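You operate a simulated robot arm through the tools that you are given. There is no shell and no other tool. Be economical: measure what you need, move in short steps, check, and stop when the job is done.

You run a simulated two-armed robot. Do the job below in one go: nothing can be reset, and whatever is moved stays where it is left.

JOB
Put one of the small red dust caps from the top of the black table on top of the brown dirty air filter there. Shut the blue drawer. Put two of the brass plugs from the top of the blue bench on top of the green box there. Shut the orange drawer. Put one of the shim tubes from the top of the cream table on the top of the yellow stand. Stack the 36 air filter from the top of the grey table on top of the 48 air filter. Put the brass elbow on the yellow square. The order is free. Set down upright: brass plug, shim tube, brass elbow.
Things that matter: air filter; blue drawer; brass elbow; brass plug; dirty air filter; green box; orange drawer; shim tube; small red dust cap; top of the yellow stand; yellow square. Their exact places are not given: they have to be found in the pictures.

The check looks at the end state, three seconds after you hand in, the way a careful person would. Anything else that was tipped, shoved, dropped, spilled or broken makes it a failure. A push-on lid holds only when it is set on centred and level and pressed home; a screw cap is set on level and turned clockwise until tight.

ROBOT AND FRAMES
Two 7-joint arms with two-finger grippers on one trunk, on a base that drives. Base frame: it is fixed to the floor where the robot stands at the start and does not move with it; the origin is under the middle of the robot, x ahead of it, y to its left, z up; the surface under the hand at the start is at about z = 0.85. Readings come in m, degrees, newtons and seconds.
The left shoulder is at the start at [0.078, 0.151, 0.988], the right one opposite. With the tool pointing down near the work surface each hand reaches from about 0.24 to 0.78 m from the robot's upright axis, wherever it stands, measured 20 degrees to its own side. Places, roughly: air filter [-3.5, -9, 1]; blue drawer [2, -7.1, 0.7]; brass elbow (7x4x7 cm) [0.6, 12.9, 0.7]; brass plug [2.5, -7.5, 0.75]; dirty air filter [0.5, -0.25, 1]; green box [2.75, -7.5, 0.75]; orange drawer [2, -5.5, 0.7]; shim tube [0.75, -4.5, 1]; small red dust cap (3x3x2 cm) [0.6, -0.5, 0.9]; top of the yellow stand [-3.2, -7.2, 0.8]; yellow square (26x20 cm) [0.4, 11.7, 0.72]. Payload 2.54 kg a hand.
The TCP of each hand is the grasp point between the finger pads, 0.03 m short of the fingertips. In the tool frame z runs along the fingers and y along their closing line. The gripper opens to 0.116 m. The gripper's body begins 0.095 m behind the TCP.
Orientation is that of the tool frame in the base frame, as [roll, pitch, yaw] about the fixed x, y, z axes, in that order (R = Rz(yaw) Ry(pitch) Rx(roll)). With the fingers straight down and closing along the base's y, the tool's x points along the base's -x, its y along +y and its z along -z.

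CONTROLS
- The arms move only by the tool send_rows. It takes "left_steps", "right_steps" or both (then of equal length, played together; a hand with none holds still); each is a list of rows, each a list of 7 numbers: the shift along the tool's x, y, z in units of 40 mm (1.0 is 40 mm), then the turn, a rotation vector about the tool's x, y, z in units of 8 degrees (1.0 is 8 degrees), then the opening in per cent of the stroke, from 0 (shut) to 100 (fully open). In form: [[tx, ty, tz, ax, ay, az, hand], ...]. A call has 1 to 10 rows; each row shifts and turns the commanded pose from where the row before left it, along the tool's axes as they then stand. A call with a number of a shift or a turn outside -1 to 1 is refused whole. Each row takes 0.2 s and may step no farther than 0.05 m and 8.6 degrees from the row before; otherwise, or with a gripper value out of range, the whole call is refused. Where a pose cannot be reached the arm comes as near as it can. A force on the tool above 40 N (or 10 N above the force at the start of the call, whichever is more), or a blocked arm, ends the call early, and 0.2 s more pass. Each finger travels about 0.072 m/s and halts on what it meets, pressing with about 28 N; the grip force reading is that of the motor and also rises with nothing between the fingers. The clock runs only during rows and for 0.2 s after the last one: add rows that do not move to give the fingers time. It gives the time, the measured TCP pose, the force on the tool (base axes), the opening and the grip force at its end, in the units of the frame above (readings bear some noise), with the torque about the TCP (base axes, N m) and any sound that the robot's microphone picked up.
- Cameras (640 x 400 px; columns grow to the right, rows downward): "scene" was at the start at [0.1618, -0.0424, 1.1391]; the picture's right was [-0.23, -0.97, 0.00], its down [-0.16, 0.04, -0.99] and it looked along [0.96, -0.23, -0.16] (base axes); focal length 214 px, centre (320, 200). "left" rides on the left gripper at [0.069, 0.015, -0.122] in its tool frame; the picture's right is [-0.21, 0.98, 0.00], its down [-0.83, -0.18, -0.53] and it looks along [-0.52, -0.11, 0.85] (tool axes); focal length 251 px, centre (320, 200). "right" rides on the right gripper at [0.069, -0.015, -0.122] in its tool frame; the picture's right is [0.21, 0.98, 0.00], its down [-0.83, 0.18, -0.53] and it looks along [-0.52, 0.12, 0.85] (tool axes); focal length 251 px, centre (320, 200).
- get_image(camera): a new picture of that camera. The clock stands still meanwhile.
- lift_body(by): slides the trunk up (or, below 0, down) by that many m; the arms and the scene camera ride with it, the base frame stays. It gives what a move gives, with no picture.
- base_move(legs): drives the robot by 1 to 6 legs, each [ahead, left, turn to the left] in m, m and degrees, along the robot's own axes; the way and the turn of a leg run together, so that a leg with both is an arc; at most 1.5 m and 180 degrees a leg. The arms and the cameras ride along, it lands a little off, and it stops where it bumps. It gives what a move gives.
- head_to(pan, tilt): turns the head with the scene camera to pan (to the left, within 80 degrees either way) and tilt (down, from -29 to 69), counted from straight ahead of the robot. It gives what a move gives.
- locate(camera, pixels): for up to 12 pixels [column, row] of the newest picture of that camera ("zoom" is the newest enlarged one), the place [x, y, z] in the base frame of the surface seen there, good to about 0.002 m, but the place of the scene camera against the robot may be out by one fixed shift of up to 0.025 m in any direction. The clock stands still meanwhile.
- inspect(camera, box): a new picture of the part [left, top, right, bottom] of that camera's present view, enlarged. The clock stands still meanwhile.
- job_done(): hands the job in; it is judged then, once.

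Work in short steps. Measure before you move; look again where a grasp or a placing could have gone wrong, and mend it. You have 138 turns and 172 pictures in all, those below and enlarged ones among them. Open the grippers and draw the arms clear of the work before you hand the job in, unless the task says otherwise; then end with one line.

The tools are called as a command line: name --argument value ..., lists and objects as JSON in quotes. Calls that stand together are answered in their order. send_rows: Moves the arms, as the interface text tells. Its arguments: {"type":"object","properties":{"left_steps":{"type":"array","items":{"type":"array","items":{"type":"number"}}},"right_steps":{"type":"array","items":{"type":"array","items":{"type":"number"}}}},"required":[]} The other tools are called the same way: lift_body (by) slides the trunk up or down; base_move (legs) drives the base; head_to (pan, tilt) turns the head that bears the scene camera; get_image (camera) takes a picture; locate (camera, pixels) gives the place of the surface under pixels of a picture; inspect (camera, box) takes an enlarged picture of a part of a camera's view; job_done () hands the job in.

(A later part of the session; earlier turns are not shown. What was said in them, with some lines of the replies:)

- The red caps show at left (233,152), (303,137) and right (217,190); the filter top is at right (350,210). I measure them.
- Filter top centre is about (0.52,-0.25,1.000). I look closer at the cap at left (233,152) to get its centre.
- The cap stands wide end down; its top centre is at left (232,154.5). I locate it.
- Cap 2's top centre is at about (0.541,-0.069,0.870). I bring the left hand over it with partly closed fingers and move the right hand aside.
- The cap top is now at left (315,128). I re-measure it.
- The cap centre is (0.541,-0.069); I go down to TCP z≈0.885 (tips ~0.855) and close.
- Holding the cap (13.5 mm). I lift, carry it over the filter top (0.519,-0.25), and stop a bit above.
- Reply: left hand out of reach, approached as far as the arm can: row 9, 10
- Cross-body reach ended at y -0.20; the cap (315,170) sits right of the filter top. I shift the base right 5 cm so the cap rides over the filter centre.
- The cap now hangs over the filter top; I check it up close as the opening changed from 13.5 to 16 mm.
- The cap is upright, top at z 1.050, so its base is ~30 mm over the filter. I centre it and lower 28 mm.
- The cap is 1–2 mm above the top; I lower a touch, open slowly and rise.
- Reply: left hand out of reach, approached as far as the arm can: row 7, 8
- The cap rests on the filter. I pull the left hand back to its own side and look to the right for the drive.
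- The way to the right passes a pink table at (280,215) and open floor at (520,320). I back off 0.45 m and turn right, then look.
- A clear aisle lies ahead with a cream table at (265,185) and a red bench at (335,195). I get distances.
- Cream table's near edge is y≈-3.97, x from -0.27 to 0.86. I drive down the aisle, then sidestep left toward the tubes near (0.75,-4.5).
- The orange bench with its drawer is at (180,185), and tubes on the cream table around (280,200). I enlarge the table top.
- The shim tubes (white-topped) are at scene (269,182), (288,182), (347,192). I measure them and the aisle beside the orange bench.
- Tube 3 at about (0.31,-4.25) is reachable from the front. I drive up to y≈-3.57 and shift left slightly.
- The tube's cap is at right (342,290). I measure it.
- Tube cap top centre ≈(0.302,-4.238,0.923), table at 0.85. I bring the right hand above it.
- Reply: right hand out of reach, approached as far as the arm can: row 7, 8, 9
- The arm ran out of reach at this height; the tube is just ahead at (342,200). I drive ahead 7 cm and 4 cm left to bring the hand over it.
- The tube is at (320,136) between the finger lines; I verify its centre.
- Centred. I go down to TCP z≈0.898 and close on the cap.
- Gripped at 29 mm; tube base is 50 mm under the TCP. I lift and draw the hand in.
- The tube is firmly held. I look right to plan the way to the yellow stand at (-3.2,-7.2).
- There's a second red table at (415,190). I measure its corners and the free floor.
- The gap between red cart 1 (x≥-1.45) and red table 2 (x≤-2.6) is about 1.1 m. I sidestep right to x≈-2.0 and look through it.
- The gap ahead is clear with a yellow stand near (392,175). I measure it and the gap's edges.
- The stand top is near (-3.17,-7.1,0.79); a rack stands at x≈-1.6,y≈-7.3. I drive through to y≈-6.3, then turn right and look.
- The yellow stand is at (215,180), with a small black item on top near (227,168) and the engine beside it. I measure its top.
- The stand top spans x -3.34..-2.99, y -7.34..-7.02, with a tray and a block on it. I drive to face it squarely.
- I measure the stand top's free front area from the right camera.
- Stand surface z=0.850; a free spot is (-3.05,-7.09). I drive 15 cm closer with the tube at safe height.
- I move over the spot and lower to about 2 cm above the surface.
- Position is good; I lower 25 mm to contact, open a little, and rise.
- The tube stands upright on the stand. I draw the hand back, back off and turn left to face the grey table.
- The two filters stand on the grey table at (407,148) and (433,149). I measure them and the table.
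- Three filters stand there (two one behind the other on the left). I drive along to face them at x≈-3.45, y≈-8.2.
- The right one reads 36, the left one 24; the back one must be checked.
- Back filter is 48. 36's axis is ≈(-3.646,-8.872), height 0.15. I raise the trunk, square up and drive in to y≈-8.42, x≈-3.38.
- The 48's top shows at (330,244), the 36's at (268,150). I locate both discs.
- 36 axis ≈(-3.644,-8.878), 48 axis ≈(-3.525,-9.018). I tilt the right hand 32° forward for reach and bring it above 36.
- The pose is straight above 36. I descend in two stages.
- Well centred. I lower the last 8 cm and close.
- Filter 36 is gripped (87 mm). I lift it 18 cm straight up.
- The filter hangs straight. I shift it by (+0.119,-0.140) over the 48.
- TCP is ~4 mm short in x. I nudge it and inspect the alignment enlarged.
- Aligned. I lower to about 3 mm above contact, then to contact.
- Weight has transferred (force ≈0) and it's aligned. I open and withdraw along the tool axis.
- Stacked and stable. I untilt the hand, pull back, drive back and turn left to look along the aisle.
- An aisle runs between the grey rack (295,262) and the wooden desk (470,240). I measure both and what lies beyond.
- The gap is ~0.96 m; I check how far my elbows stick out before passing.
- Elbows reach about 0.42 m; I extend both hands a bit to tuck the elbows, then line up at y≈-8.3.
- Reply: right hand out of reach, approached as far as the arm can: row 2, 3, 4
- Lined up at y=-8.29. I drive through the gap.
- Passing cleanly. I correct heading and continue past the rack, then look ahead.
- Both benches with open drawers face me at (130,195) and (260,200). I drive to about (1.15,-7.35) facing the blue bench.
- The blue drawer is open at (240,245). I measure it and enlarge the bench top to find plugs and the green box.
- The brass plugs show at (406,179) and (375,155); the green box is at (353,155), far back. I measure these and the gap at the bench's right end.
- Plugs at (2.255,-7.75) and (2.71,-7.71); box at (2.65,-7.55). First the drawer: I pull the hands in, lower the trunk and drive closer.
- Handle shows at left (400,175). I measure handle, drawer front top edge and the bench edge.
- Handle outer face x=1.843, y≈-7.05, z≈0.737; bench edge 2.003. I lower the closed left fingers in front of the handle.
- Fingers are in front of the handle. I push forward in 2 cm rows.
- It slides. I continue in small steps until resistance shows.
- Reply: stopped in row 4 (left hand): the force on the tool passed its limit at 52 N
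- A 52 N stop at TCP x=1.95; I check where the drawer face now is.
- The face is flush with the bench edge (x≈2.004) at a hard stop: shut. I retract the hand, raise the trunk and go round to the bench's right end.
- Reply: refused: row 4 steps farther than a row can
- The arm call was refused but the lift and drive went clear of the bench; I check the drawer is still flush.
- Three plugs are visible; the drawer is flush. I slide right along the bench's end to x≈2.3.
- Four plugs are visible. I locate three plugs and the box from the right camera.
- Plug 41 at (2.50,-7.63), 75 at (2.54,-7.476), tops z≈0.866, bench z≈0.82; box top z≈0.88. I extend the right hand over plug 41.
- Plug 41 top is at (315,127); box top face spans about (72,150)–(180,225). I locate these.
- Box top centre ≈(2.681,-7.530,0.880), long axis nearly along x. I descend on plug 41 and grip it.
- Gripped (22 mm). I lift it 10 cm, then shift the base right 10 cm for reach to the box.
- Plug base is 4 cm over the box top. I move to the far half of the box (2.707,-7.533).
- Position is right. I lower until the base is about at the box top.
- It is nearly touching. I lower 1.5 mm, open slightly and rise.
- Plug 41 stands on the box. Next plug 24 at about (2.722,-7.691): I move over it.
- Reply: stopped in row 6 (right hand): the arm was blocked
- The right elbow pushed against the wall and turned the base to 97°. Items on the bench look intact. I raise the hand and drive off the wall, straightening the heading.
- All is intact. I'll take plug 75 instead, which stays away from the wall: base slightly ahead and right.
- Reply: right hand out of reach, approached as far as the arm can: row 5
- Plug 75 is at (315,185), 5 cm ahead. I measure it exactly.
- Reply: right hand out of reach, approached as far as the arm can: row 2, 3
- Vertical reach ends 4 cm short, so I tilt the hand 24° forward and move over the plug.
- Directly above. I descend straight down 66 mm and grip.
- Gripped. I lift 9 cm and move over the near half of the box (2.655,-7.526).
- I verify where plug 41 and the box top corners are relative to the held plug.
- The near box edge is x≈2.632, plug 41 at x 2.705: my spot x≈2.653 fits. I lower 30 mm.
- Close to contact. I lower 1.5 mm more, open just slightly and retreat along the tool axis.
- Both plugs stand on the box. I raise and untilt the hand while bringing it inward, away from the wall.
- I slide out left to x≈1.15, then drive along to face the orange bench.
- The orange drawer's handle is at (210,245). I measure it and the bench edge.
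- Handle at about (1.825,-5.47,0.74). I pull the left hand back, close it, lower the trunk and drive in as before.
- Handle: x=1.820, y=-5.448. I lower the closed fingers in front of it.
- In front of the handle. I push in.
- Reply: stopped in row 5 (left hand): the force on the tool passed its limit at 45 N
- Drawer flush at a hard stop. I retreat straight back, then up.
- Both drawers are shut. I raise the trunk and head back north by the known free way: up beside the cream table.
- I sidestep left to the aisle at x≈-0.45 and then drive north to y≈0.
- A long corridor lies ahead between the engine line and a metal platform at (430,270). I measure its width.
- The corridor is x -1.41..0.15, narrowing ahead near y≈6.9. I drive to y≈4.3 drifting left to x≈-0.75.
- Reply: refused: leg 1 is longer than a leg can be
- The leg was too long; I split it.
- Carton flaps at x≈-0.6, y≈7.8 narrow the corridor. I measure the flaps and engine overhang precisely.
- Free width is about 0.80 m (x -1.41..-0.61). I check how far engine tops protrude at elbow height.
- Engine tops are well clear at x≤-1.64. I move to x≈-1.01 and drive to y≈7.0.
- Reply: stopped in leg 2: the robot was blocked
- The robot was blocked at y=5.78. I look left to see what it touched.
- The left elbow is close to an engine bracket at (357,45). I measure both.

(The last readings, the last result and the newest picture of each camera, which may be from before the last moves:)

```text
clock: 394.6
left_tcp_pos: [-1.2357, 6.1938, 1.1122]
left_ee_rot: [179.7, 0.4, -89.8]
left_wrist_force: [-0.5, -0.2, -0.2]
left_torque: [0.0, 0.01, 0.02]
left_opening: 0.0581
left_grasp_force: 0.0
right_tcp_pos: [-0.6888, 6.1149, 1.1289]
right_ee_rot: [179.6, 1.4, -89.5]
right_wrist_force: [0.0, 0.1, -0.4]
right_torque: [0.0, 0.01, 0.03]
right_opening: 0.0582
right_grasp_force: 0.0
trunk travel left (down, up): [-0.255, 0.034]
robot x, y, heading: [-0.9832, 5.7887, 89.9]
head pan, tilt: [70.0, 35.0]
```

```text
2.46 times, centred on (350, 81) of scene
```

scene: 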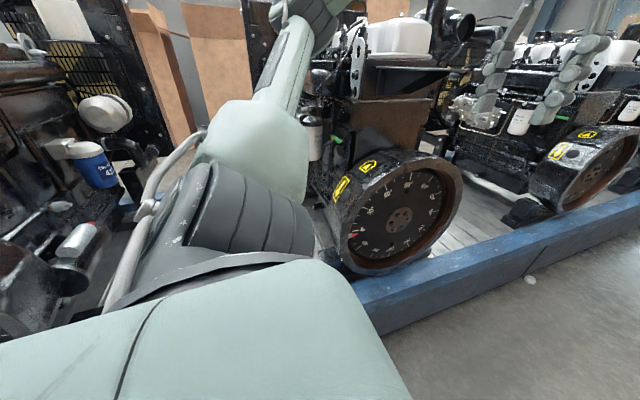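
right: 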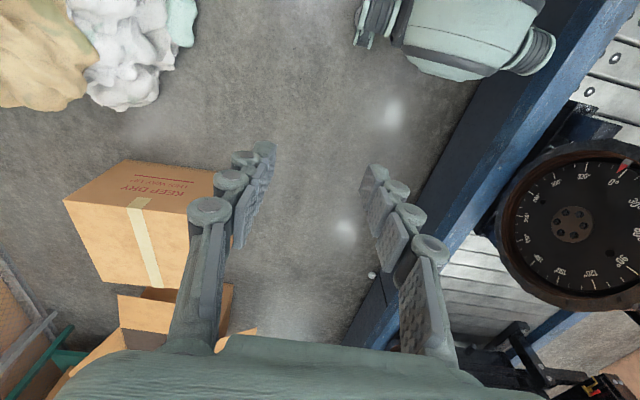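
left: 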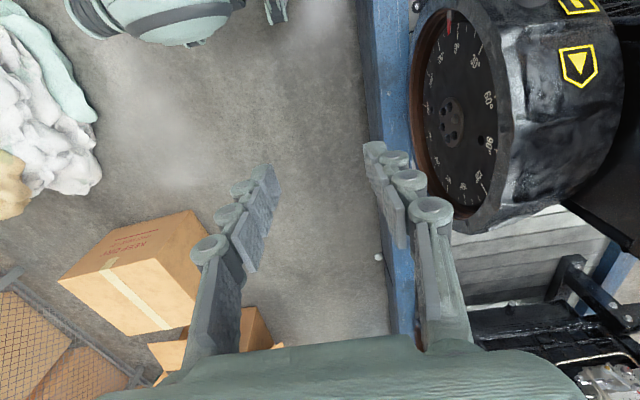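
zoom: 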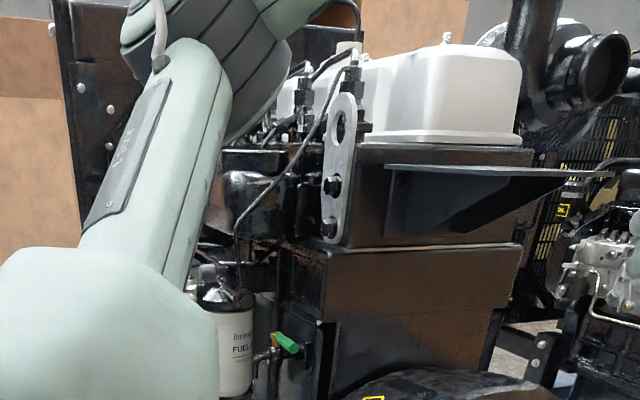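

The elbow likely met the engine's black ledge. I back off 15 cm and straighten both arms forward to tuck the elbows in.

base_move --legs '[[-0.2, -0.05, 0]]'

send_rows --left_steps '[[-0.9, -0.5, 0, 0, 0, 0, 50], [-0.9, -0.5, 0, 0, 0, 0, 50], [-0.9, -0.5, 0, 0, 0, 0, 50], [-0.9, -0.3, 0, 0, 0, 0, 50], [-0.5, 0, 0, 0, 0, 0, 50]]' --right_steps '[[-0.9, 0.5, 0, 0, 0, 0, 50], [-0.9, 0.5, 0, 0, 0, 0, 50], [-0.9, 0.5, 0, 0, 0, 0, 50], [-0.9, 0.5, 0, 0, 0, 0, 50], [-0.9, 0.2, 0, 0, 0, 0, 50]]'

get_image --camera "scene"

```text
clock: 396.2
left_tcp_pos: [-1.204, 6.0211, 1.0896]
left_ee_rot: [-179.0, -1.8, -90.1]
left_wrist_force: [-0.5, 0.3, 0.0]
left_torque: [0.01, -0.01, -0.01]
left_opening: 0.0579
left_grasp_force: 0.2
right_tcp_pos: [-0.6569, 5.9429, 1.1254]
right_ee_rot: [-179.1, -0.4, -89.7]
right_wrist_force: [-0.1, -0.7, 0.3]
right_torque: [0.03, -0.03, 0.0]
right_opening: 0.0579
right_grasp_force: 0.0
trunk travel left (down, up): [-0.255, 0.034]
robot x, y, heading: [-0.9313, 5.5868, 89.4]
head pan, tilt: [70.0, 35.0]
```

```text
clock: 397.4
left_tcp_pos: [-1.1326, 6.19, 1.0864]
left_ee_rot: [-179.0, -2.0, -90.0]
left_wrist_force: [-0.3, 0.1, -0.3]
left_torque: [-0.03, 0.02, 0.01]
left_opening: 0.0579
left_grasp_force: 0.0
right_tcp_pos: [-0.7433, 6.123, 1.1223]
right_ee_rot: [-179.1, -0.6, -90.0]
right_wrist_force: [-0.1, -0.5, -0.1]
right_torque: [-0.02, 0.02, 0.0]
right_opening: 0.0581
right_grasp_force: 0.1
trunk travel left (down, up): [-0.255, 0.034]
robot x, y, heading: [-0.9319, 5.5894, 89.6]
head pan, tilt: [70.0, 35.0]
```

```text
58 pictures are left
```

scene: 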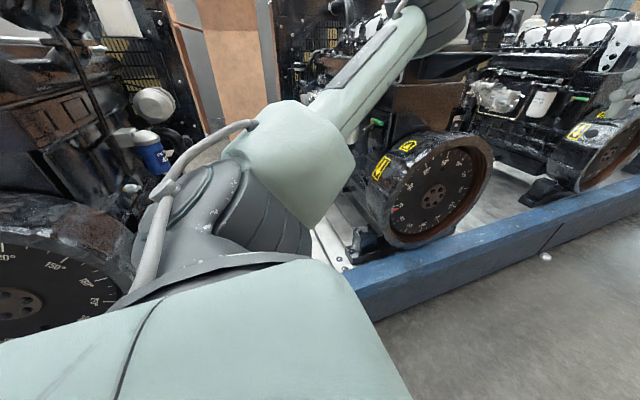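

The elbow has swung forward and in. I measure it and the ledge.

locate --camera "scene" --pixels '[[440, 20], [415, 60], [425, 5], [465, 65], [480, 60], [400, 95]]'

head_to --pan 25 --tilt 25

get_image --camera "scene"

```text
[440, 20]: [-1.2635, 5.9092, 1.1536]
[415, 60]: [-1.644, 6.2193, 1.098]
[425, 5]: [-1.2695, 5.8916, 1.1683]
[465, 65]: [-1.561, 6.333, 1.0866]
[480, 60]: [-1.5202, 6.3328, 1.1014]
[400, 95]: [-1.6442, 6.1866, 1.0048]
```

```text
clock: 398.6
left_tcp_pos: [-1.132, 6.188, 1.0888]
left_ee_rot: [-179.0, -1.9, -90.1]
left_wrist_force: [0.2, 0.7, -0.5]
left_torque: [0.01, 0.02, -0.01]
left_opening: 0.0582
left_grasp_force: 0.1
right_tcp_pos: [-0.7435, 6.121, 1.1233]
right_ee_rot: [-179.1, -0.5, -89.8]
right_wrist_force: [0.4, -0.1, -0.4]
right_torque: [0.01, -0.01, 0.0]
right_opening: 0.058
right_grasp_force: 0.1
trunk travel left (down, up): [-0.255, 0.034]
robot x, y, heading: [-0.9323, 5.5926, 89.6]
head pan, tilt: [25.0, 25.0]
```

```text
57 pictures are left
```

scene: 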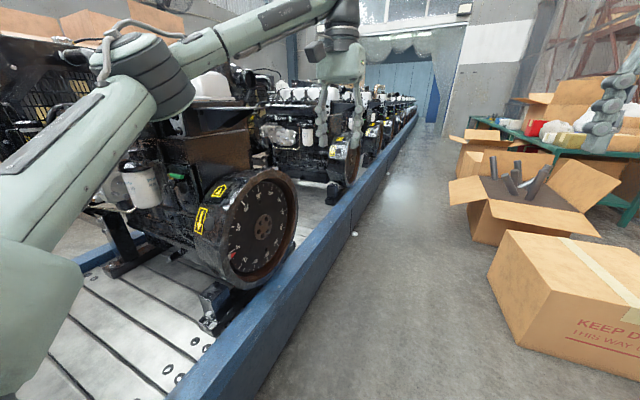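

Elbow reach is now ~0.43 m vs ledges at x≈-1.52. I set x≈-0.99 and advance in stages.

base_move --legs '[[0.3, 0.05, 0.4], [0.8, 0, 0]]'

```text
clock: 404.6
left_tcp_pos: [-1.1701, 7.3055, 1.0872]
left_ee_rot: [-179.0, -1.9, -90.4]
left_wrist_force: [-0.1, 0.0, 0.9]
left_torque: [-0.02, 0.0, 0.0]
left_opening: 0.0581
left_grasp_force: 0.0
right_tcp_pos: [-0.7804, 7.2354, 1.1235]
right_ee_rot: [-179.1, -0.4, -90.1]
right_wrist_force: [0.0, 0.1, -0.3]
right_torque: [0.02, -0.01, -0.01]
right_opening: 0.0581
right_grasp_force: 0.0
trunk travel left (down, up): [-0.255, 0.034]
robot x, y, heading: [-0.973, 6.7083, 89.2]
head pan, tilt: [25.0, 25.0]
```

No contact. I correct the heading and pass the flap to y≈8.2.

base_move --legs '[[0.0, 0.02, 0.8], [1.5, 0.0, 0]]'

head_to --pan -35 --tilt 25

get_image --camera "scene"

```text
clock: 412.4
left_tcp_pos: [-1.2313, 8.7818, 1.0878]
left_ee_rot: [-179.0, -1.9, -88.2]
left_wrist_force: [0.7, -0.3, 0.3]
left_torque: [-0.03, 0.03, -0.03]
left_opening: 0.0583
left_grasp_force: 0.0
right_tcp_pos: [-0.841, 8.7275, 1.1238]
right_ee_rot: [-179.1, -0.4, -88.0]
right_wrist_force: [0.4, -0.5, -0.2]
right_torque: [-0.02, -0.04, -0.03]
right_opening: 0.0577
right_grasp_force: 0.1
trunk travel left (down, up): [-0.255, 0.034]
robot x, y, heading: [-1.0146, 8.1885, 91.6]
head pan, tilt: [25.0, 25.0]
```

```text
clock: 413.7
left_tcp_pos: [-1.2311, 8.7832, 1.0862]
left_ee_rot: [-179.0, -1.8, -88.3]
left_wrist_force: [-0.6, -0.3, -0.2]
left_torque: [0.05, 0.01, -0.03]
left_opening: 0.0579
left_grasp_force: 0.1
right_tcp_pos: [-0.8406, 8.7283, 1.1234]
right_ee_rot: [-179.1, -0.4, -88.0]
right_wrist_force: [-0.2, -0.1, 0.7]
right_torque: [-0.01, -0.02, -0.03]
right_opening: 0.058
right_grasp_force: 0.1
trunk travel left (down, up): [-0.255, 0.034]
robot x, y, heading: [-1.0151, 8.1949, 91.3]
head pan, tilt: [-35.0, 25.0]
```

```text
56 pictures are left
```

scene: 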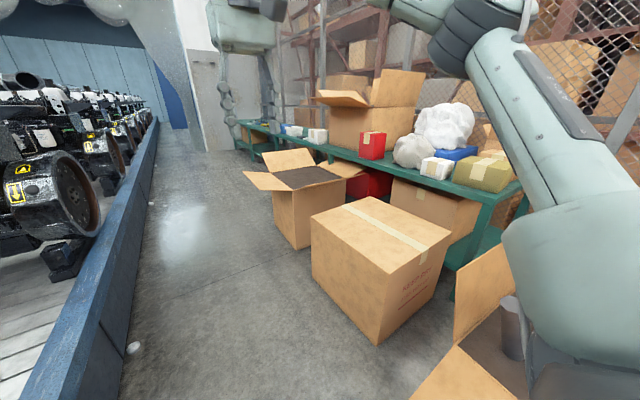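

Passing the first carton. I measure the next cartons' left edges.

locate --camera "scene" --pixels '[[312, 260], [245, 175], [275, 215], [120, 370], [150, 170], [250, 190], [322, 95], [240, 150], [320, 135], [230, 140]]'

inspect --camera "scene" --box '[190, 80, 430, 230]'

```text
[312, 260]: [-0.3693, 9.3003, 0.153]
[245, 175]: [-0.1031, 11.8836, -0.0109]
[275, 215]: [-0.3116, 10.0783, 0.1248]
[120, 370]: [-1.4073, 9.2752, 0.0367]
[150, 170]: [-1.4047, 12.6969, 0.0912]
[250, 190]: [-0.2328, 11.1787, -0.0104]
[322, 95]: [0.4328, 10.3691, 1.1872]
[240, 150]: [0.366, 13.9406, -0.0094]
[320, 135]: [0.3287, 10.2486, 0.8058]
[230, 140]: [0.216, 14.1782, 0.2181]
```

```text
2.67 times, centred on (310, 155) of scene
```

zoom: 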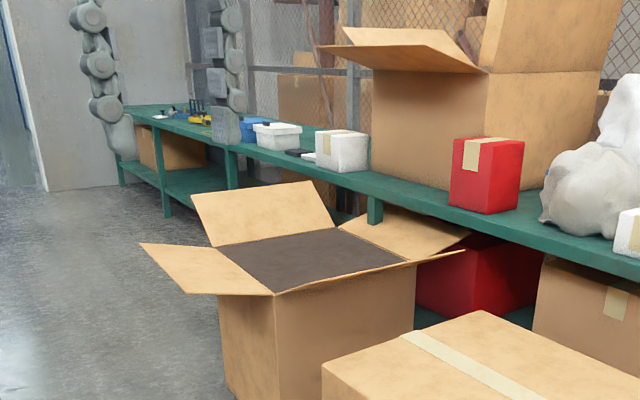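

Next flap ~x -0.55. I continue straight to y≈11.1 at x≈-1.0.

base_move --legs '[[0, 0, -1.8], [1.5, 0, 0], [1.45, 0, 0]]'

head_to --pan -40 --tilt 20

get_image --camera "scene"

```text
clock: 428.5
left_tcp_pos: [-1.2128, 11.7658, 1.0868]
left_ee_rot: [-179.0, -1.8, -89.5]
left_wrist_force: [1.0, -0.6, 0.7]
left_torque: [0.02, -0.04, 0.0]
left_opening: 0.0583
left_grasp_force: 0.0
right_tcp_pos: [-0.8238, 11.7019, 1.1235]
right_ee_rot: [-179.1, -0.5, -89.3]
right_wrist_force: [-0.3, 0.2, 0.5]
right_torque: [-0.02, 0.02, 0.01]
right_opening: 0.058
right_grasp_force: 0.1
trunk travel left (down, up): [-0.255, 0.034]
robot x, y, heading: [-1.0071, 11.1728, 90.3]
head pan, tilt: [-35.0, 25.0]
```

```text
clock: 429.1
left_tcp_pos: [-1.2132, 11.7651, 1.0875]
left_ee_rot: [-179.0, -1.8, -89.5]
left_wrist_force: [0.4, 0.0, 0.3]
left_torque: [-0.01, 0.03, 0.02]
left_opening: 0.0581
left_grasp_force: 0.0
right_tcp_pos: [-0.8244, 11.7014, 1.1241]
right_ee_rot: [-179.1, -0.4, -89.3]
right_wrist_force: [-0.5, 0.5, 0.8]
right_torque: [0.01, 0.02, 0.0]
right_opening: 0.058
right_grasp_force: 0.0
trunk travel left (down, up): [-0.255, 0.034]
robot x, y, heading: [-1.0106, 11.1709, 90.4]
head pan, tilt: [-40.0, 20.0]
```

```text
54 pictures are left
```

scene: 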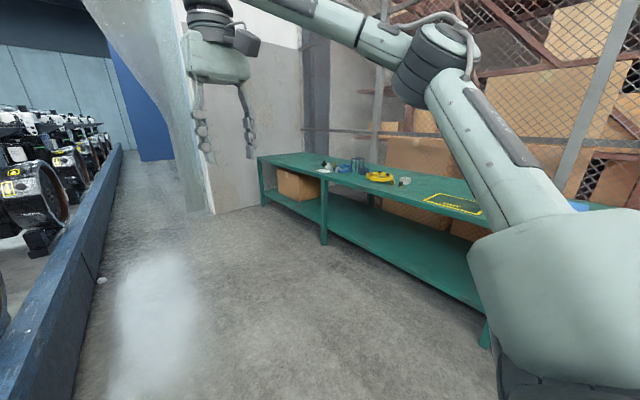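

The yellow square is on the green bench at (452,205), small items at (330–405,170). I measure and enlarge.

inspect --camera "scene" --box '[290, 140, 490, 265]'

locate --camera "scene" --pixels '[[452, 206], [325, 167], [345, 168], [358, 165], [380, 177], [405, 182], [262, 163], [325, 183], [430, 207], [300, 165], [476, 213]]'

```text
3.20 times, centred on (390, 202) of scene
```

zoom: 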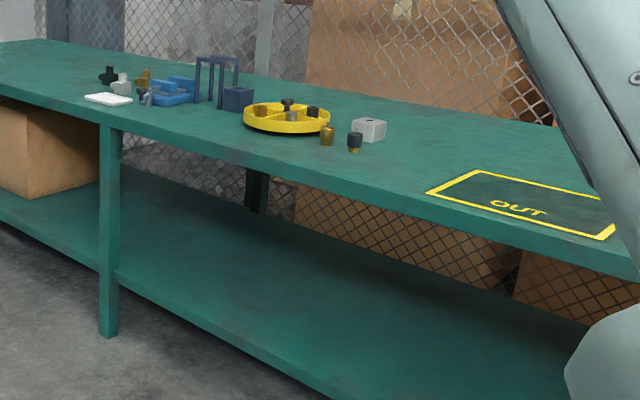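

```text
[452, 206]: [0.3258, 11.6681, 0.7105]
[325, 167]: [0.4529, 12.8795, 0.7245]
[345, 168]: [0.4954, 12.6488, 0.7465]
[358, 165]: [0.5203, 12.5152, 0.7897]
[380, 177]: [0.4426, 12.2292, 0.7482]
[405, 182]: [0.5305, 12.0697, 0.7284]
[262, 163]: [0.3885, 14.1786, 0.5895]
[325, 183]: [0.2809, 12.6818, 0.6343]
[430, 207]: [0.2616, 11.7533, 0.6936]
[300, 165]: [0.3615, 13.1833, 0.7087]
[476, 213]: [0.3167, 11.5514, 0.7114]
```

I drive on to y≈12.65, turn right to face the bench and approach.

base_move --legs '[[1.5, 0, 0], [0, 0, -90.4], [0.55, 0, 0]]'

head_to --pan 0 --tilt 25

get_image --camera "scene"

```text
clock: 443.4
left_tcp_pos: [0.1383, 12.9161, 1.087]
left_ee_rot: [-179.0, -1.8, -178.7]
left_wrist_force: [0.0, 0.0, -0.9]
left_torque: [0.02, 0.02, 0.02]
left_opening: 0.058
left_grasp_force: 0.1
right_tcp_pos: [0.0804, 12.5271, 1.1235]
right_ee_rot: [-179.1, -0.4, -178.4]
right_wrist_force: [-0.2, -0.9, -0.1]
right_torque: [0.01, 0.05, 0.0]
right_opening: 0.0581
right_grasp_force: 0.1
trunk travel left (down, up): [-0.255, 0.034]
robot x, y, heading: [-0.4533, 12.702, 0.7]
head pan, tilt: [-40.0, 20.0]
```

```text
clock: 444.5
left_tcp_pos: [0.138, 12.9164, 1.0888]
left_ee_rot: [-179.1, -1.8, -178.7]
left_wrist_force: [0.5, 0.4, -0.1]
left_torque: [0.03, 0.02, 0.01]
left_opening: 0.058
left_grasp_force: 0.1
right_tcp_pos: [0.0802, 12.5261, 1.1234]
right_ee_rot: [-179.1, -0.4, -178.4]
right_wrist_force: [0.3, -0.6, 0.2]
right_torque: [0.02, -0.03, 0.0]
right_opening: 0.0583
right_grasp_force: 0.1
trunk travel left (down, up): [-0.255, 0.034]
robot x, y, heading: [-0.4521, 12.7058, 1.0]
head pan, tilt: [0.0, 25.0]
```

```text
52 pictures are left
```

scene: 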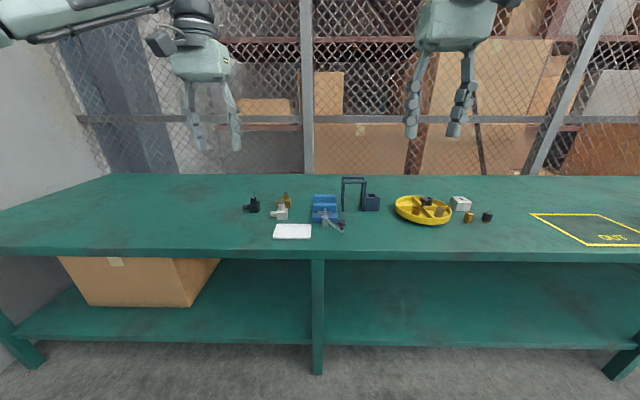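

inspect --camera "scene" --box '[230, 165, 390, 265]'

locate --camera "scene" --pixels '[[286, 196], [288, 203], [282, 210], [252, 206], [300, 250], [325, 200], [560, 225], [532, 214], [595, 245], [320, 245]]'

```text
4.00 times, centred on (310, 215) of scene
```

zoom: 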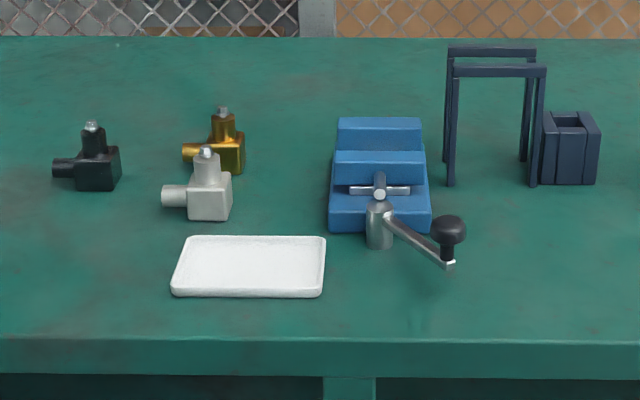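

```text
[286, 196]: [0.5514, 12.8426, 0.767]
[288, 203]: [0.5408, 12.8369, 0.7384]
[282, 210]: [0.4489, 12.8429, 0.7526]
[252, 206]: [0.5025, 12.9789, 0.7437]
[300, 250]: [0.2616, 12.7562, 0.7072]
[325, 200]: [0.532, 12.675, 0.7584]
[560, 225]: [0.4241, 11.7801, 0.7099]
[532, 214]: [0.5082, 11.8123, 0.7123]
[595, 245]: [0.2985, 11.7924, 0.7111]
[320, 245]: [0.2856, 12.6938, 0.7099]
```

The brass elbow is behind the white one, at about (0.55,12.84). I lower the trunk and drive in, then view from the left hand.

lift_body --by -0.15

base_move --legs '[[0, 0, -0.9], [0.35, 0, 0]]'

get_image --camera "left"

get_image --camera "scene"

```text
clock: 446.3
left_tcp_pos: [0.1389, 12.9156, 0.9388]
left_ee_rot: [-179.0, -1.8, -178.7]
left_wrist_force: [0.3, -0.8, 0.8]
left_torque: [0.01, 0.01, -0.01]
left_opening: 0.0579
left_grasp_force: 0.1
right_tcp_pos: [0.0799, 12.5269, 0.9736]
right_ee_rot: [-179.2, -0.3, -178.4]
right_wrist_force: [-0.7, 0.0, 0.6]
right_torque: [0.02, -0.01, -0.03]
right_opening: 0.058
right_grasp_force: 0.0
trunk travel left (down, up): [-0.105, 0.184]
robot x, y, heading: [-0.4546, 12.7021, 0.9]
head pan, tilt: [0.0, 25.0]
```

```text
clock: 448.9
left_tcp_pos: [0.4886, 12.9156, 0.9389]
left_ee_rot: [-179.0, -1.9, -179.1]
left_wrist_force: [-0.8, 0.1, -0.8]
left_torque: [-0.04, 0.01, 0.01]
left_opening: 0.0578
left_grasp_force: 0.1
right_tcp_pos: [0.427, 12.525, 0.9748]
right_ee_rot: [-179.1, -0.4, -178.8]
right_wrist_force: [0.4, -0.5, 0.1]
right_torque: [0.0, 0.01, -0.04]
right_opening: 0.0581
right_grasp_force: 0.1
trunk travel left (down, up): [-0.105, 0.184]
robot x, y, heading: [-0.1065, 12.7062, 0.5]
head pan, tilt: [0.0, 25.0]
```

```text
50 pictures are left
```

left: 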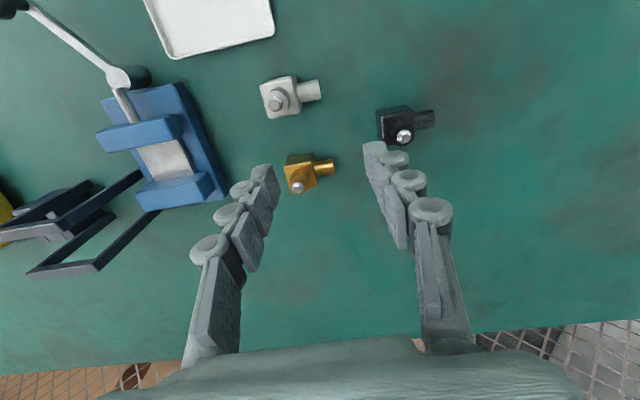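

```text
49 pictures are left
```

scene: 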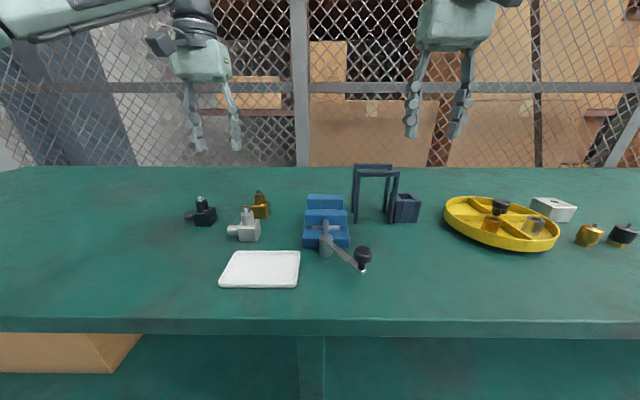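

The brass elbow is well visible at left (305,172). I enlarge and measure it.

inspect --camera "left" --box '[265, 60, 355, 210]'

locate --camera "left" --pixels '[[297, 187], [290, 163], [312, 157], [334, 164], [325, 167], [303, 180], [315, 176], [297, 172], [278, 100], [319, 85], [300, 120]]'

```text
2.67 times, centred on (310, 135) of left
```

zoom: 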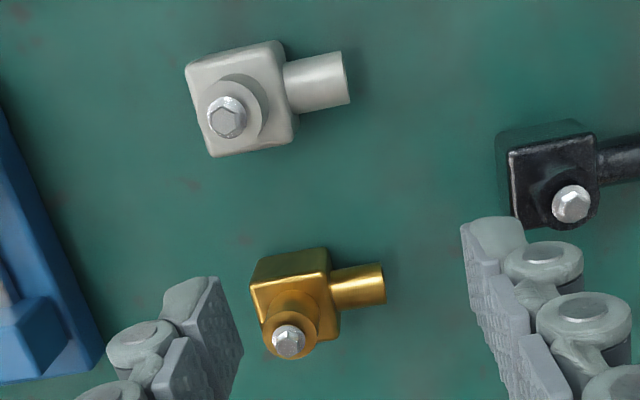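

```text
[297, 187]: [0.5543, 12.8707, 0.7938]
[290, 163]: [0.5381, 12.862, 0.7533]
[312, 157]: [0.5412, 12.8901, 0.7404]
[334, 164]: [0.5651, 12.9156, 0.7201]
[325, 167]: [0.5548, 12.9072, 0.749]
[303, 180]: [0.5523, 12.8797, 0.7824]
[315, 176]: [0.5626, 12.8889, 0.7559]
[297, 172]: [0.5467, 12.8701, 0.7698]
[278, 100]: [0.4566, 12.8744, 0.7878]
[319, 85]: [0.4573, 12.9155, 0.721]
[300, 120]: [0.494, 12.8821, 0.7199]
```

Vertical stub axis ≈(0.554,12.872), block top z≈0.756, bolt top 0.794, bench 0.72. I bring the left hand above it.

send_rows --left_steps '[[-0.547, -0.363, 0.4, 0, 0, 0, 50], [-0.547, -0.363, 0.5, 0, 0, 0, 50], [-0.547, -0.363, 0.6, 0, 0, 0, 50], [0, 0, 0, 0, 0, 0, 50]]'

get_image --camera "left"

```text
clock: 449.9
left_tcp_pos: [0.5543, 12.8721, 0.8763]
left_ee_rot: [-179.1, -1.9, -179.1]
left_wrist_force: [-0.1, -0.9, 0.5]
left_torque: [-0.02, 0.0, -0.04]
left_opening: 0.0579
left_grasp_force: 0.1
right_tcp_pos: [0.4256, 12.5249, 0.975]
right_ee_rot: [-179.0, -0.4, -178.8]
right_wrist_force: [0.1, 0.1, -0.1]
right_torque: [-0.01, 0.02, -0.04]
right_opening: 0.058
right_grasp_force: 0.1
trunk travel left (down, up): [-0.105, 0.184]
robot x, y, heading: [-0.1062, 12.7078, 0.8]
head pan, tilt: [0.0, 25.0]
```

```text
47 pictures are left
```

left: 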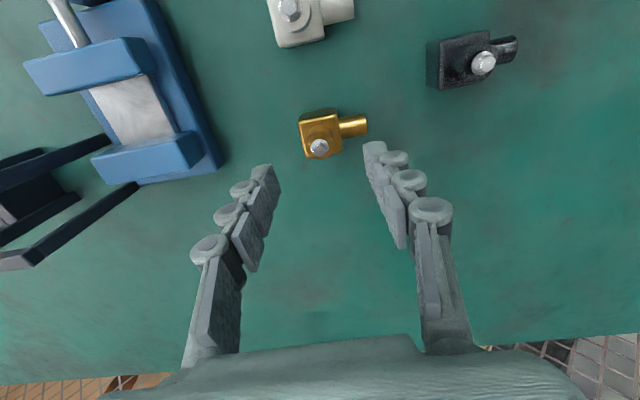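

locate --camera "left" --pixels '[[319, 148], [312, 120], [325, 138], [312, 140], [330, 142], [365, 123], [302, 135], [340, 140], [345, 130]]'

inspect --camera "left" --box '[280, 90, 380, 170]'

```text
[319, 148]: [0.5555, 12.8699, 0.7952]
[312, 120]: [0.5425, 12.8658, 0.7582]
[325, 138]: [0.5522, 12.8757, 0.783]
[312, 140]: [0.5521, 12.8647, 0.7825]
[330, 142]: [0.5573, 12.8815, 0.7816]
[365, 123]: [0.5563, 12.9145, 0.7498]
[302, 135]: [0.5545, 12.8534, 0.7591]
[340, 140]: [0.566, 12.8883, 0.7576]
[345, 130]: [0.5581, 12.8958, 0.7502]
```

```text
5.00 times, centred on (330, 130) of left
```

zoom: 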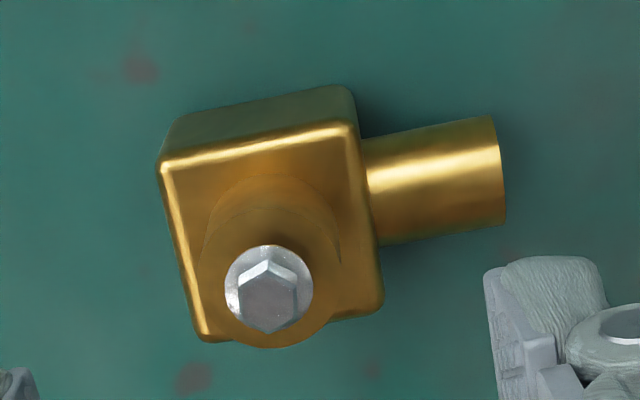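

Stub centre (0.556,12.870), block top 0.7585, stub top 0.783. I descend to TCP z≈0.791 (tips just above the block) and close.

send_rows --left_steps '[[-0.04, -0.05, 0.75, 0, 0, 0, 50], [0, 0, 0.75, 0, 0, 0, 50], [0, 0, 0.62, 0, 0, 0, 50], [0, 0, 0, 0, 0, 0, 50], [0, 0, 0, 0, 0, 0, 20], [0, 0, 0, 0, 0, 0, 0], [0, 0, 0, 0, 0, 0, 0], [0, 0, 0, 0, 0, 0, 0]]'

get_image --camera "left"

inspect --camera "scene" --box '[180, 140, 340, 260]'

```text
clock: 451.7
left_tcp_pos: [0.5506, 12.8697, 0.7924]
left_ee_rot: [-179.0, -1.9, -179.1]
left_wrist_force: [0.1, 1.6, -0.1]
left_torque: [-0.01, -0.02, 0.05]
left_opening: 0.0253
left_grasp_force: 27.9
right_tcp_pos: [0.4264, 12.5253, 0.9733]
right_ee_rot: [-179.2, -0.4, -178.8]
right_wrist_force: [-0.1, 0.8, 0.1]
right_torque: [0.01, -0.01, -0.01]
right_opening: 0.0579
right_grasp_force: 0.1
trunk travel left (down, up): [-0.105, 0.184]
robot x, y, heading: [-0.1093, 12.7047, 0.9]
head pan, tilt: [0.0, 25.0]
```

```text
45 pictures are left
```

left: 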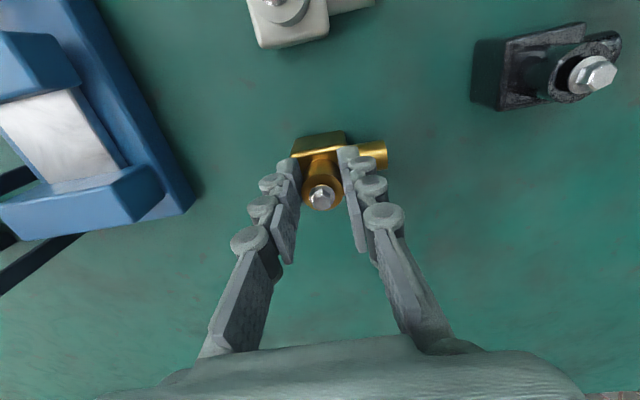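

```text
3.33 times, centred on (260, 200) of scene
```

zoom: 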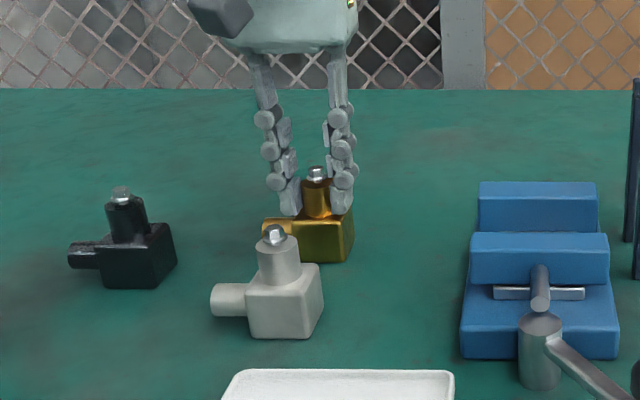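

Gripped (25 mm). I lift it and pull back a little.

send_rows --left_steps '[[0, 0, -0.4, 0, 0, 0, 0], [0, 0, -0.9, 0, 0, 0, 0], [0, 0, -0.9, 0, 0, 0, 0], [0.3, 0, -0.9, 0, 0, 0, 0], [0.6, 0, -0.9, 0, 0, 0, 0], [0.6, 0, -0.9, 0, 0, 0, 0], [0.8, 0, -0.5, 0, 0, 0, 0], [0, 0, 0, 0, 0, 0, 0]]'

get_image --camera "left"

get_image --camera "scene"

```text
clock: 453.5
left_tcp_pos: [0.465, 12.8701, 1.0116]
left_ee_rot: [-179.0, -1.8, -179.1]
left_wrist_force: [0.9, -0.1, -4.0]
left_torque: [-0.06, 0.04, 0.02]
left_opening: 0.0252
left_grasp_force: 28.1
right_tcp_pos: [0.4269, 12.5244, 0.974]
right_ee_rot: [-179.1, -0.5, -178.8]
right_wrist_force: [-0.5, 0.0, 0.2]
right_torque: [0.0, -0.01, 0.02]
right_opening: 0.0579
right_grasp_force: 0.2
trunk travel left (down, up): [-0.105, 0.184]
robot x, y, heading: [-0.1041, 12.7047, 0.8]
head pan, tilt: [0.0, 25.0]
```

```text
43 pictures are left
```

left: 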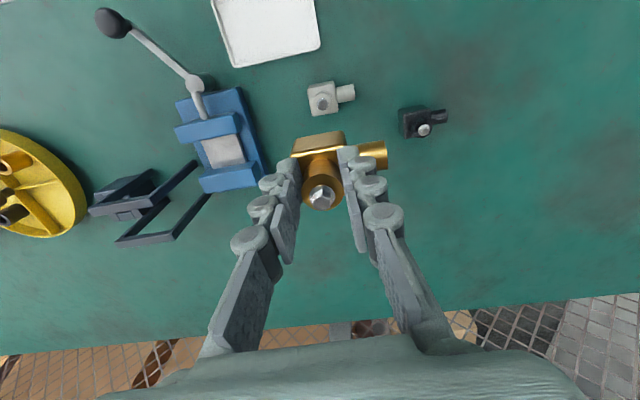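

```text
42 pictures are left
```

scene: 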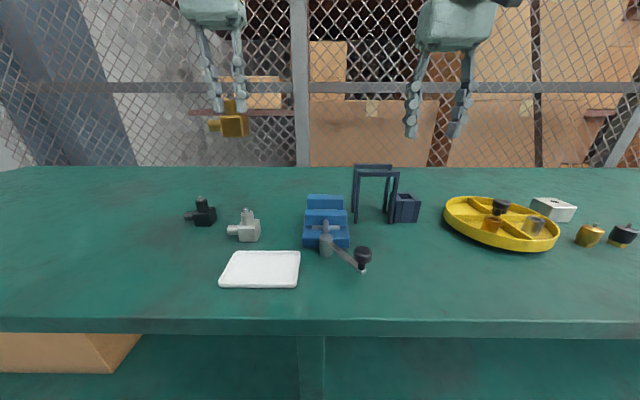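

The elbow hangs straight. I back off slightly and slide right to y≈11.55, then look for the square.

base_move --legs '[[-0.15, 0, -0.8], [0, -0.6, 0], [0, -0.55, 0]]'

get_image --camera "scene"

get_image --camera "left"

```text
clock: 466.2
left_tcp_pos: [0.2913, 11.6812, 1.0118]
left_ee_rot: [-179.0, -1.8, 179.0]
left_wrist_force: [0.0, -0.1, -3.0]
left_torque: [0.01, 0.03, 0.01]
left_opening: 0.025
left_grasp_force: 27.5
right_tcp_pos: [0.2413, 11.3388, 0.9742]
right_ee_rot: [-179.2, -0.5, 179.3]
right_wrist_force: [0.1, 0.2, -0.2]
right_torque: [0.01, 0.0, 0.01]
right_opening: 0.0578
right_grasp_force: 0.1
trunk travel left (down, up): [-0.105, 0.184]
robot x, y, heading: [-0.2888, 11.5338, -1.3]
head pan, tilt: [0.0, 25.0]
```

```text
41 pictures are left
```

scene: 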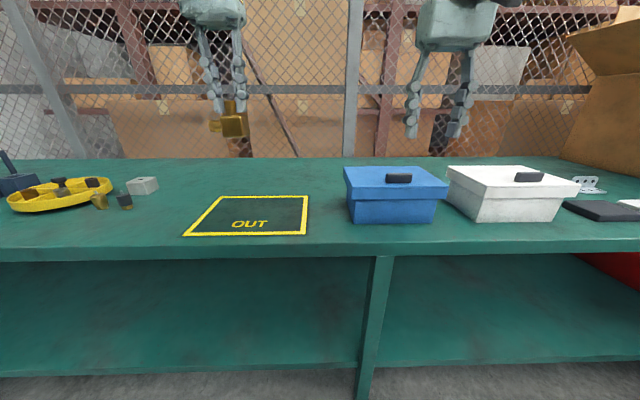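

```text
40 pictures are left
```

left: 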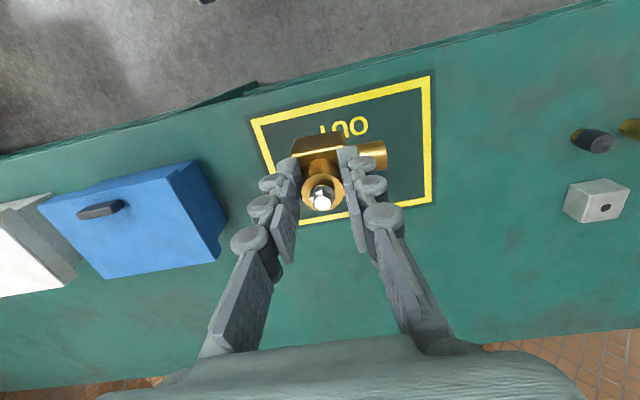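

The yellow square's corners show at left (252,122), (430,80), (432,200), (300,225). I measure them.

locate --camera "left" --pixels '[[254, 121], [428, 80], [430, 201], [302, 222], [270, 165], [345, 102], [410, 150]]'

locate --camera "scene" --pixels '[[188, 234], [305, 232], [306, 197], [222, 197], [260, 215]]'

```text
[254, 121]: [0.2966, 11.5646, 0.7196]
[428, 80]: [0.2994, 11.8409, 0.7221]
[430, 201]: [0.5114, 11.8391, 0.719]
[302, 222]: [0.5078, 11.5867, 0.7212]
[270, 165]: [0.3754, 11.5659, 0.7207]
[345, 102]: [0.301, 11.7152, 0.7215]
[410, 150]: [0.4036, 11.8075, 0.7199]
```

```text
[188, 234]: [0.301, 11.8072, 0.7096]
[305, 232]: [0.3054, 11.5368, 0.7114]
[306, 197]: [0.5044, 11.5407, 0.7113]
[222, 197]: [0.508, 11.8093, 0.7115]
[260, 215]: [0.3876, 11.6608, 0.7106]
```

The square spans x 0.298–0.510, y 11.565–11.84; centre (0.404,11.702). I square up and drive 12 cm ahead.

base_move --legs '[[0, 0, 1.3], [0.12, 0, 0]]'

get_image --camera "left"

```text
clock: 467.8
left_tcp_pos: [0.4045, 11.6944, 1.012]
left_ee_rot: [-179.0, -1.8, -179.7]
left_wrist_force: [0.3, 1.3, -3.5]
left_torque: [-0.02, 0.05, -0.01]
left_opening: 0.0249
left_grasp_force: 28.3
right_tcp_pos: [0.3614, 11.3506, 0.9738]
right_ee_rot: [-179.0, -0.4, -179.4]
right_wrist_force: [-0.2, -0.3, 0.4]
right_torque: [0.0, 0.01, 0.03]
right_opening: 0.0578
right_grasp_force: 0.0
trunk travel left (down, up): [-0.105, 0.184]
robot x, y, heading: [-0.1717, 11.5356, -0.0]
head pan, tilt: [0.0, 25.0]
```

```text
39 pictures are left
```

left: 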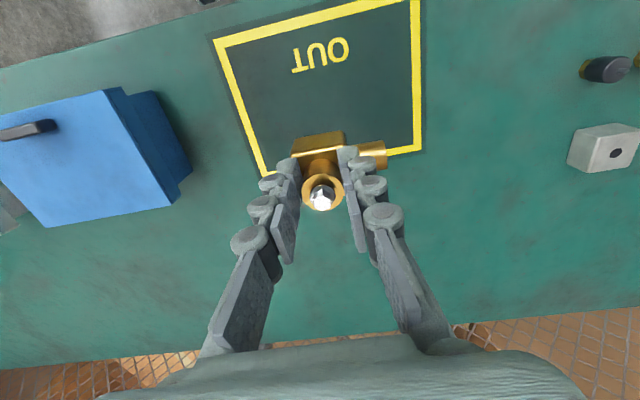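

The elbow is right over the centre. I lower 20 cm, leaving ~2 cm.

send_rows --left_steps '[[0, 0, 1, 0, 0, 0, 0], [0, 0, 1, 0, 0, 0, 0], [0, 0, 1, 0, 0, 0, 0], [0, 0, 1, 0, 0, 0, 0], [0, 0, 0.9, 0, 0, 0, 0], [0, 0, 0, 0, 0, 0, 0]]'

get_image --camera "scene"

```text
clock: 469.2
left_tcp_pos: [0.3993, 11.6911, 0.8166]
left_ee_rot: [-178.9, -1.8, -179.7]
left_wrist_force: [0.4, 0.5, -3.7]
left_torque: [-0.04, 0.06, 0.03]
left_opening: 0.025
left_grasp_force: 28.0
right_tcp_pos: [0.3612, 11.35, 0.9744]
right_ee_rot: [-179.2, -0.4, -179.5]
right_wrist_force: [0.3, 0.1, -0.1]
right_torque: [0.03, 0.03, -0.03]
right_opening: 0.0581
right_grasp_force: 0.1
trunk travel left (down, up): [-0.105, 0.184]
robot x, y, heading: [-0.1713, 11.5388, -0.0]
head pan, tilt: [0.0, 25.0]
```

```text
38 pictures are left
```

scene: 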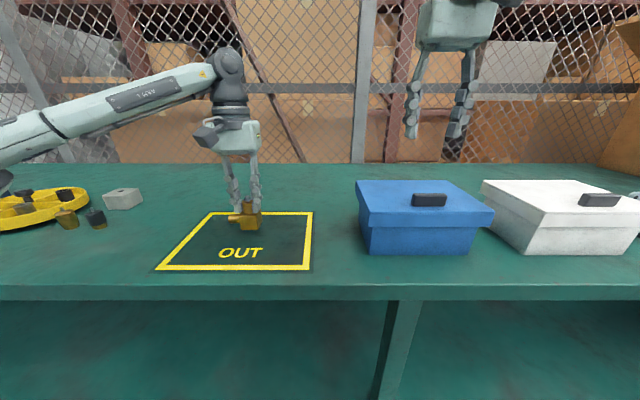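

It's over the square; I lower the last 24 mm, the end slowly.

send_rows --left_steps '[[0, 0, 0.35, 0, 0, 0, 0], [0, 0, 0.17, 0, 0, 0, 0], [0, 0, 0.05, 0, 0, 0, 0], [0, 0, 0.03, 0, 0, 0, 0], [0, 0, 0, 0, 0, 0, 0]]'

inspect --camera "scene" --box '[150, 150, 330, 275]'

```text
clock: 470.4
left_tcp_pos: [0.3972, 11.6913, 0.7909]
left_ee_rot: [-179.0, -1.7, -179.6]
left_wrist_force: [3.1, 0.1, 4.9]
left_torque: [0.23, -0.09, -0.05]
left_opening: 0.025
left_grasp_force: 28.4
right_tcp_pos: [0.3603, 11.3511, 0.9744]
right_ee_rot: [-179.1, -0.3, -179.4]
right_wrist_force: [-0.3, -0.7, 0.0]
right_torque: [0.0, 0.02, 0.03]
right_opening: 0.0583
right_grasp_force: 0.1
trunk travel left (down, up): [-0.105, 0.184]
robot x, y, heading: [-0.1714, 11.536, 0.0]
head pan, tilt: [0.0, 25.0]
```

```text
3.20 times, centred on (240, 212) of scene
```

zoom: 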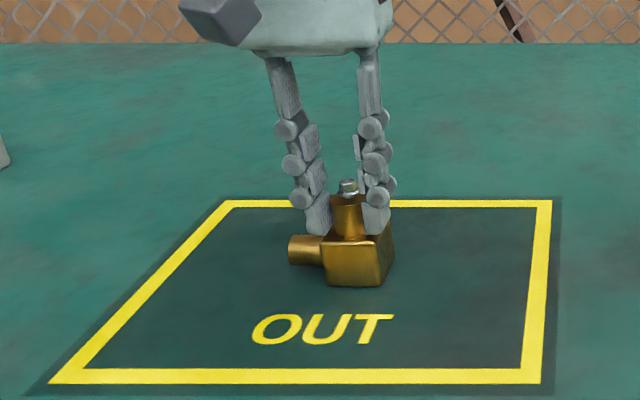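

Contact is made (force up). I open and rise.

send_rows --left_steps '[[0, 0, 0, 0, 0, 0, 26], [0, 0, 0, 0, 0, 0, 40], [0, 0, 0, 0, 0, 0, 50], [0, 0, -0.5, 0, 0, 0, 50], [0, 0, -1, 0, 0, 0, 50], [0, 0, -1, 0, 0, 0, 50], [0, 0, -1, 0, 0, 0, 50], [0, 0, -1, 0, 0, 0, 50], [0.8, 0, -0.5, 0, 0, 0, 50]]'

inspect --camera "scene" --box '[150, 150, 330, 275]'

```text
clock: 472.4
left_tcp_pos: [0.3696, 11.6936, 0.9934]
left_ee_rot: [-179.0, -1.9, -179.6]
left_wrist_force: [-0.5, 0.4, 0.0]
left_torque: [0.02, 0.02, 0.0]
left_opening: 0.0582
left_grasp_force: 0.1
right_tcp_pos: [0.3594, 11.3508, 0.9739]
right_ee_rot: [-179.2, -0.3, -179.4]
right_wrist_force: [-0.5, -0.4, -0.2]
right_torque: [0.02, 0.02, 0.0]
right_opening: 0.0582
right_grasp_force: 0.1
trunk travel left (down, up): [-0.105, 0.184]
robot x, y, heading: [-0.1721, 11.5433, -0.1]
head pan, tilt: [0.0, 25.0]
```

```text
3.20 times, centred on (240, 212) of scene
```

zoom: 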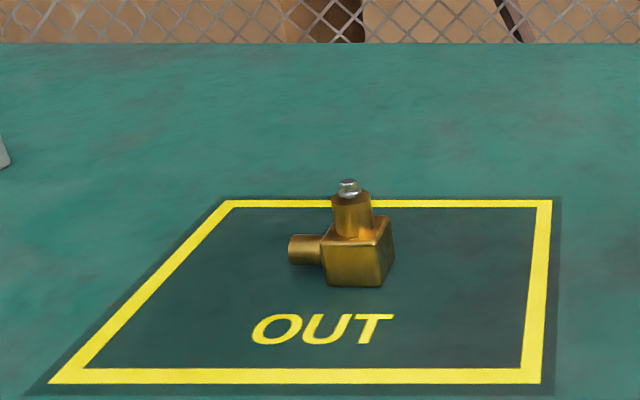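

The elbow stands upright inside the square. I open both grippers and back away from the bench.

send_rows --left_steps '[[0.8, 0, -0.5, 0, 0, 0, 100], [0.8, 0, 0, 0, 0, 0, 100], [0, 0, 0, 0, 0, 0, 100]]' --right_steps '[[0.8, 0, -0.5, 0, 0, 0, 100], [0.8, 0, 0, 0, 0, 0, 100], [0, 0, 0, 0, 0, 0, 100]]'

base_move --legs '[[-0.35, 0, 0]]'

get_image --camera "scene"

```text
clock: 473.2
left_tcp_pos: [0.308, 11.6946, 1.0167]
left_ee_rot: [-179.0, -1.8, -179.7]
left_wrist_force: [-0.3, 0.0, -0.8]
left_torque: [-0.02, -0.01, 0.02]
left_opening: 0.1159
left_grasp_force: 0.1
right_tcp_pos: [0.2973, 11.3517, 0.994]
right_ee_rot: [-179.1, -0.4, -179.5]
right_wrist_force: [0.6, 0.5, -0.4]
right_torque: [-0.01, -0.02, -0.02]
right_opening: 0.116
right_grasp_force: 0.0
trunk travel left (down, up): [-0.105, 0.184]
robot x, y, heading: [-0.1702, 11.5408, -0.0]
head pan, tilt: [0.0, 25.0]
```

```text
clock: 475.4
left_tcp_pos: [-0.0358, 11.6956, 1.0156]
left_ee_rot: [-179.0, -1.7, -179.4]
left_wrist_force: [-0.3, -0.1, 0.8]
left_torque: [0.05, -0.04, 0.0]
left_opening: 0.1159
left_grasp_force: 0.0
right_tcp_pos: [-0.0459, 11.352, 0.993]
right_ee_rot: [-179.0, -0.3, -179.3]
right_wrist_force: [-0.3, 1.0, -0.5]
right_torque: [0.0, -0.01, 0.03]
right_opening: 0.1164
right_grasp_force: 0.0
trunk travel left (down, up): [-0.105, 0.184]
robot x, y, heading: [-0.5122, 11.538, -0.0]
head pan, tilt: [0.0, 25.0]
```

```text
35 pictures are left
```

scene: 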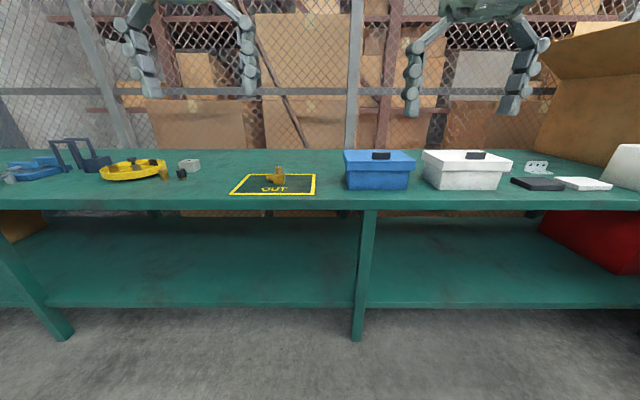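

All parts are done and the arms are clear, so I hand the job in.

job_done

```text
The job is handed in.
```

All seven parts of the job are finished and handed in. Twice the arms touched something on the way: my right elbow pressed the wall by the blue bench, and the robot was blocked once beside the engine line, probably by the left elbow on an engine. I saw nothing displaced either time.
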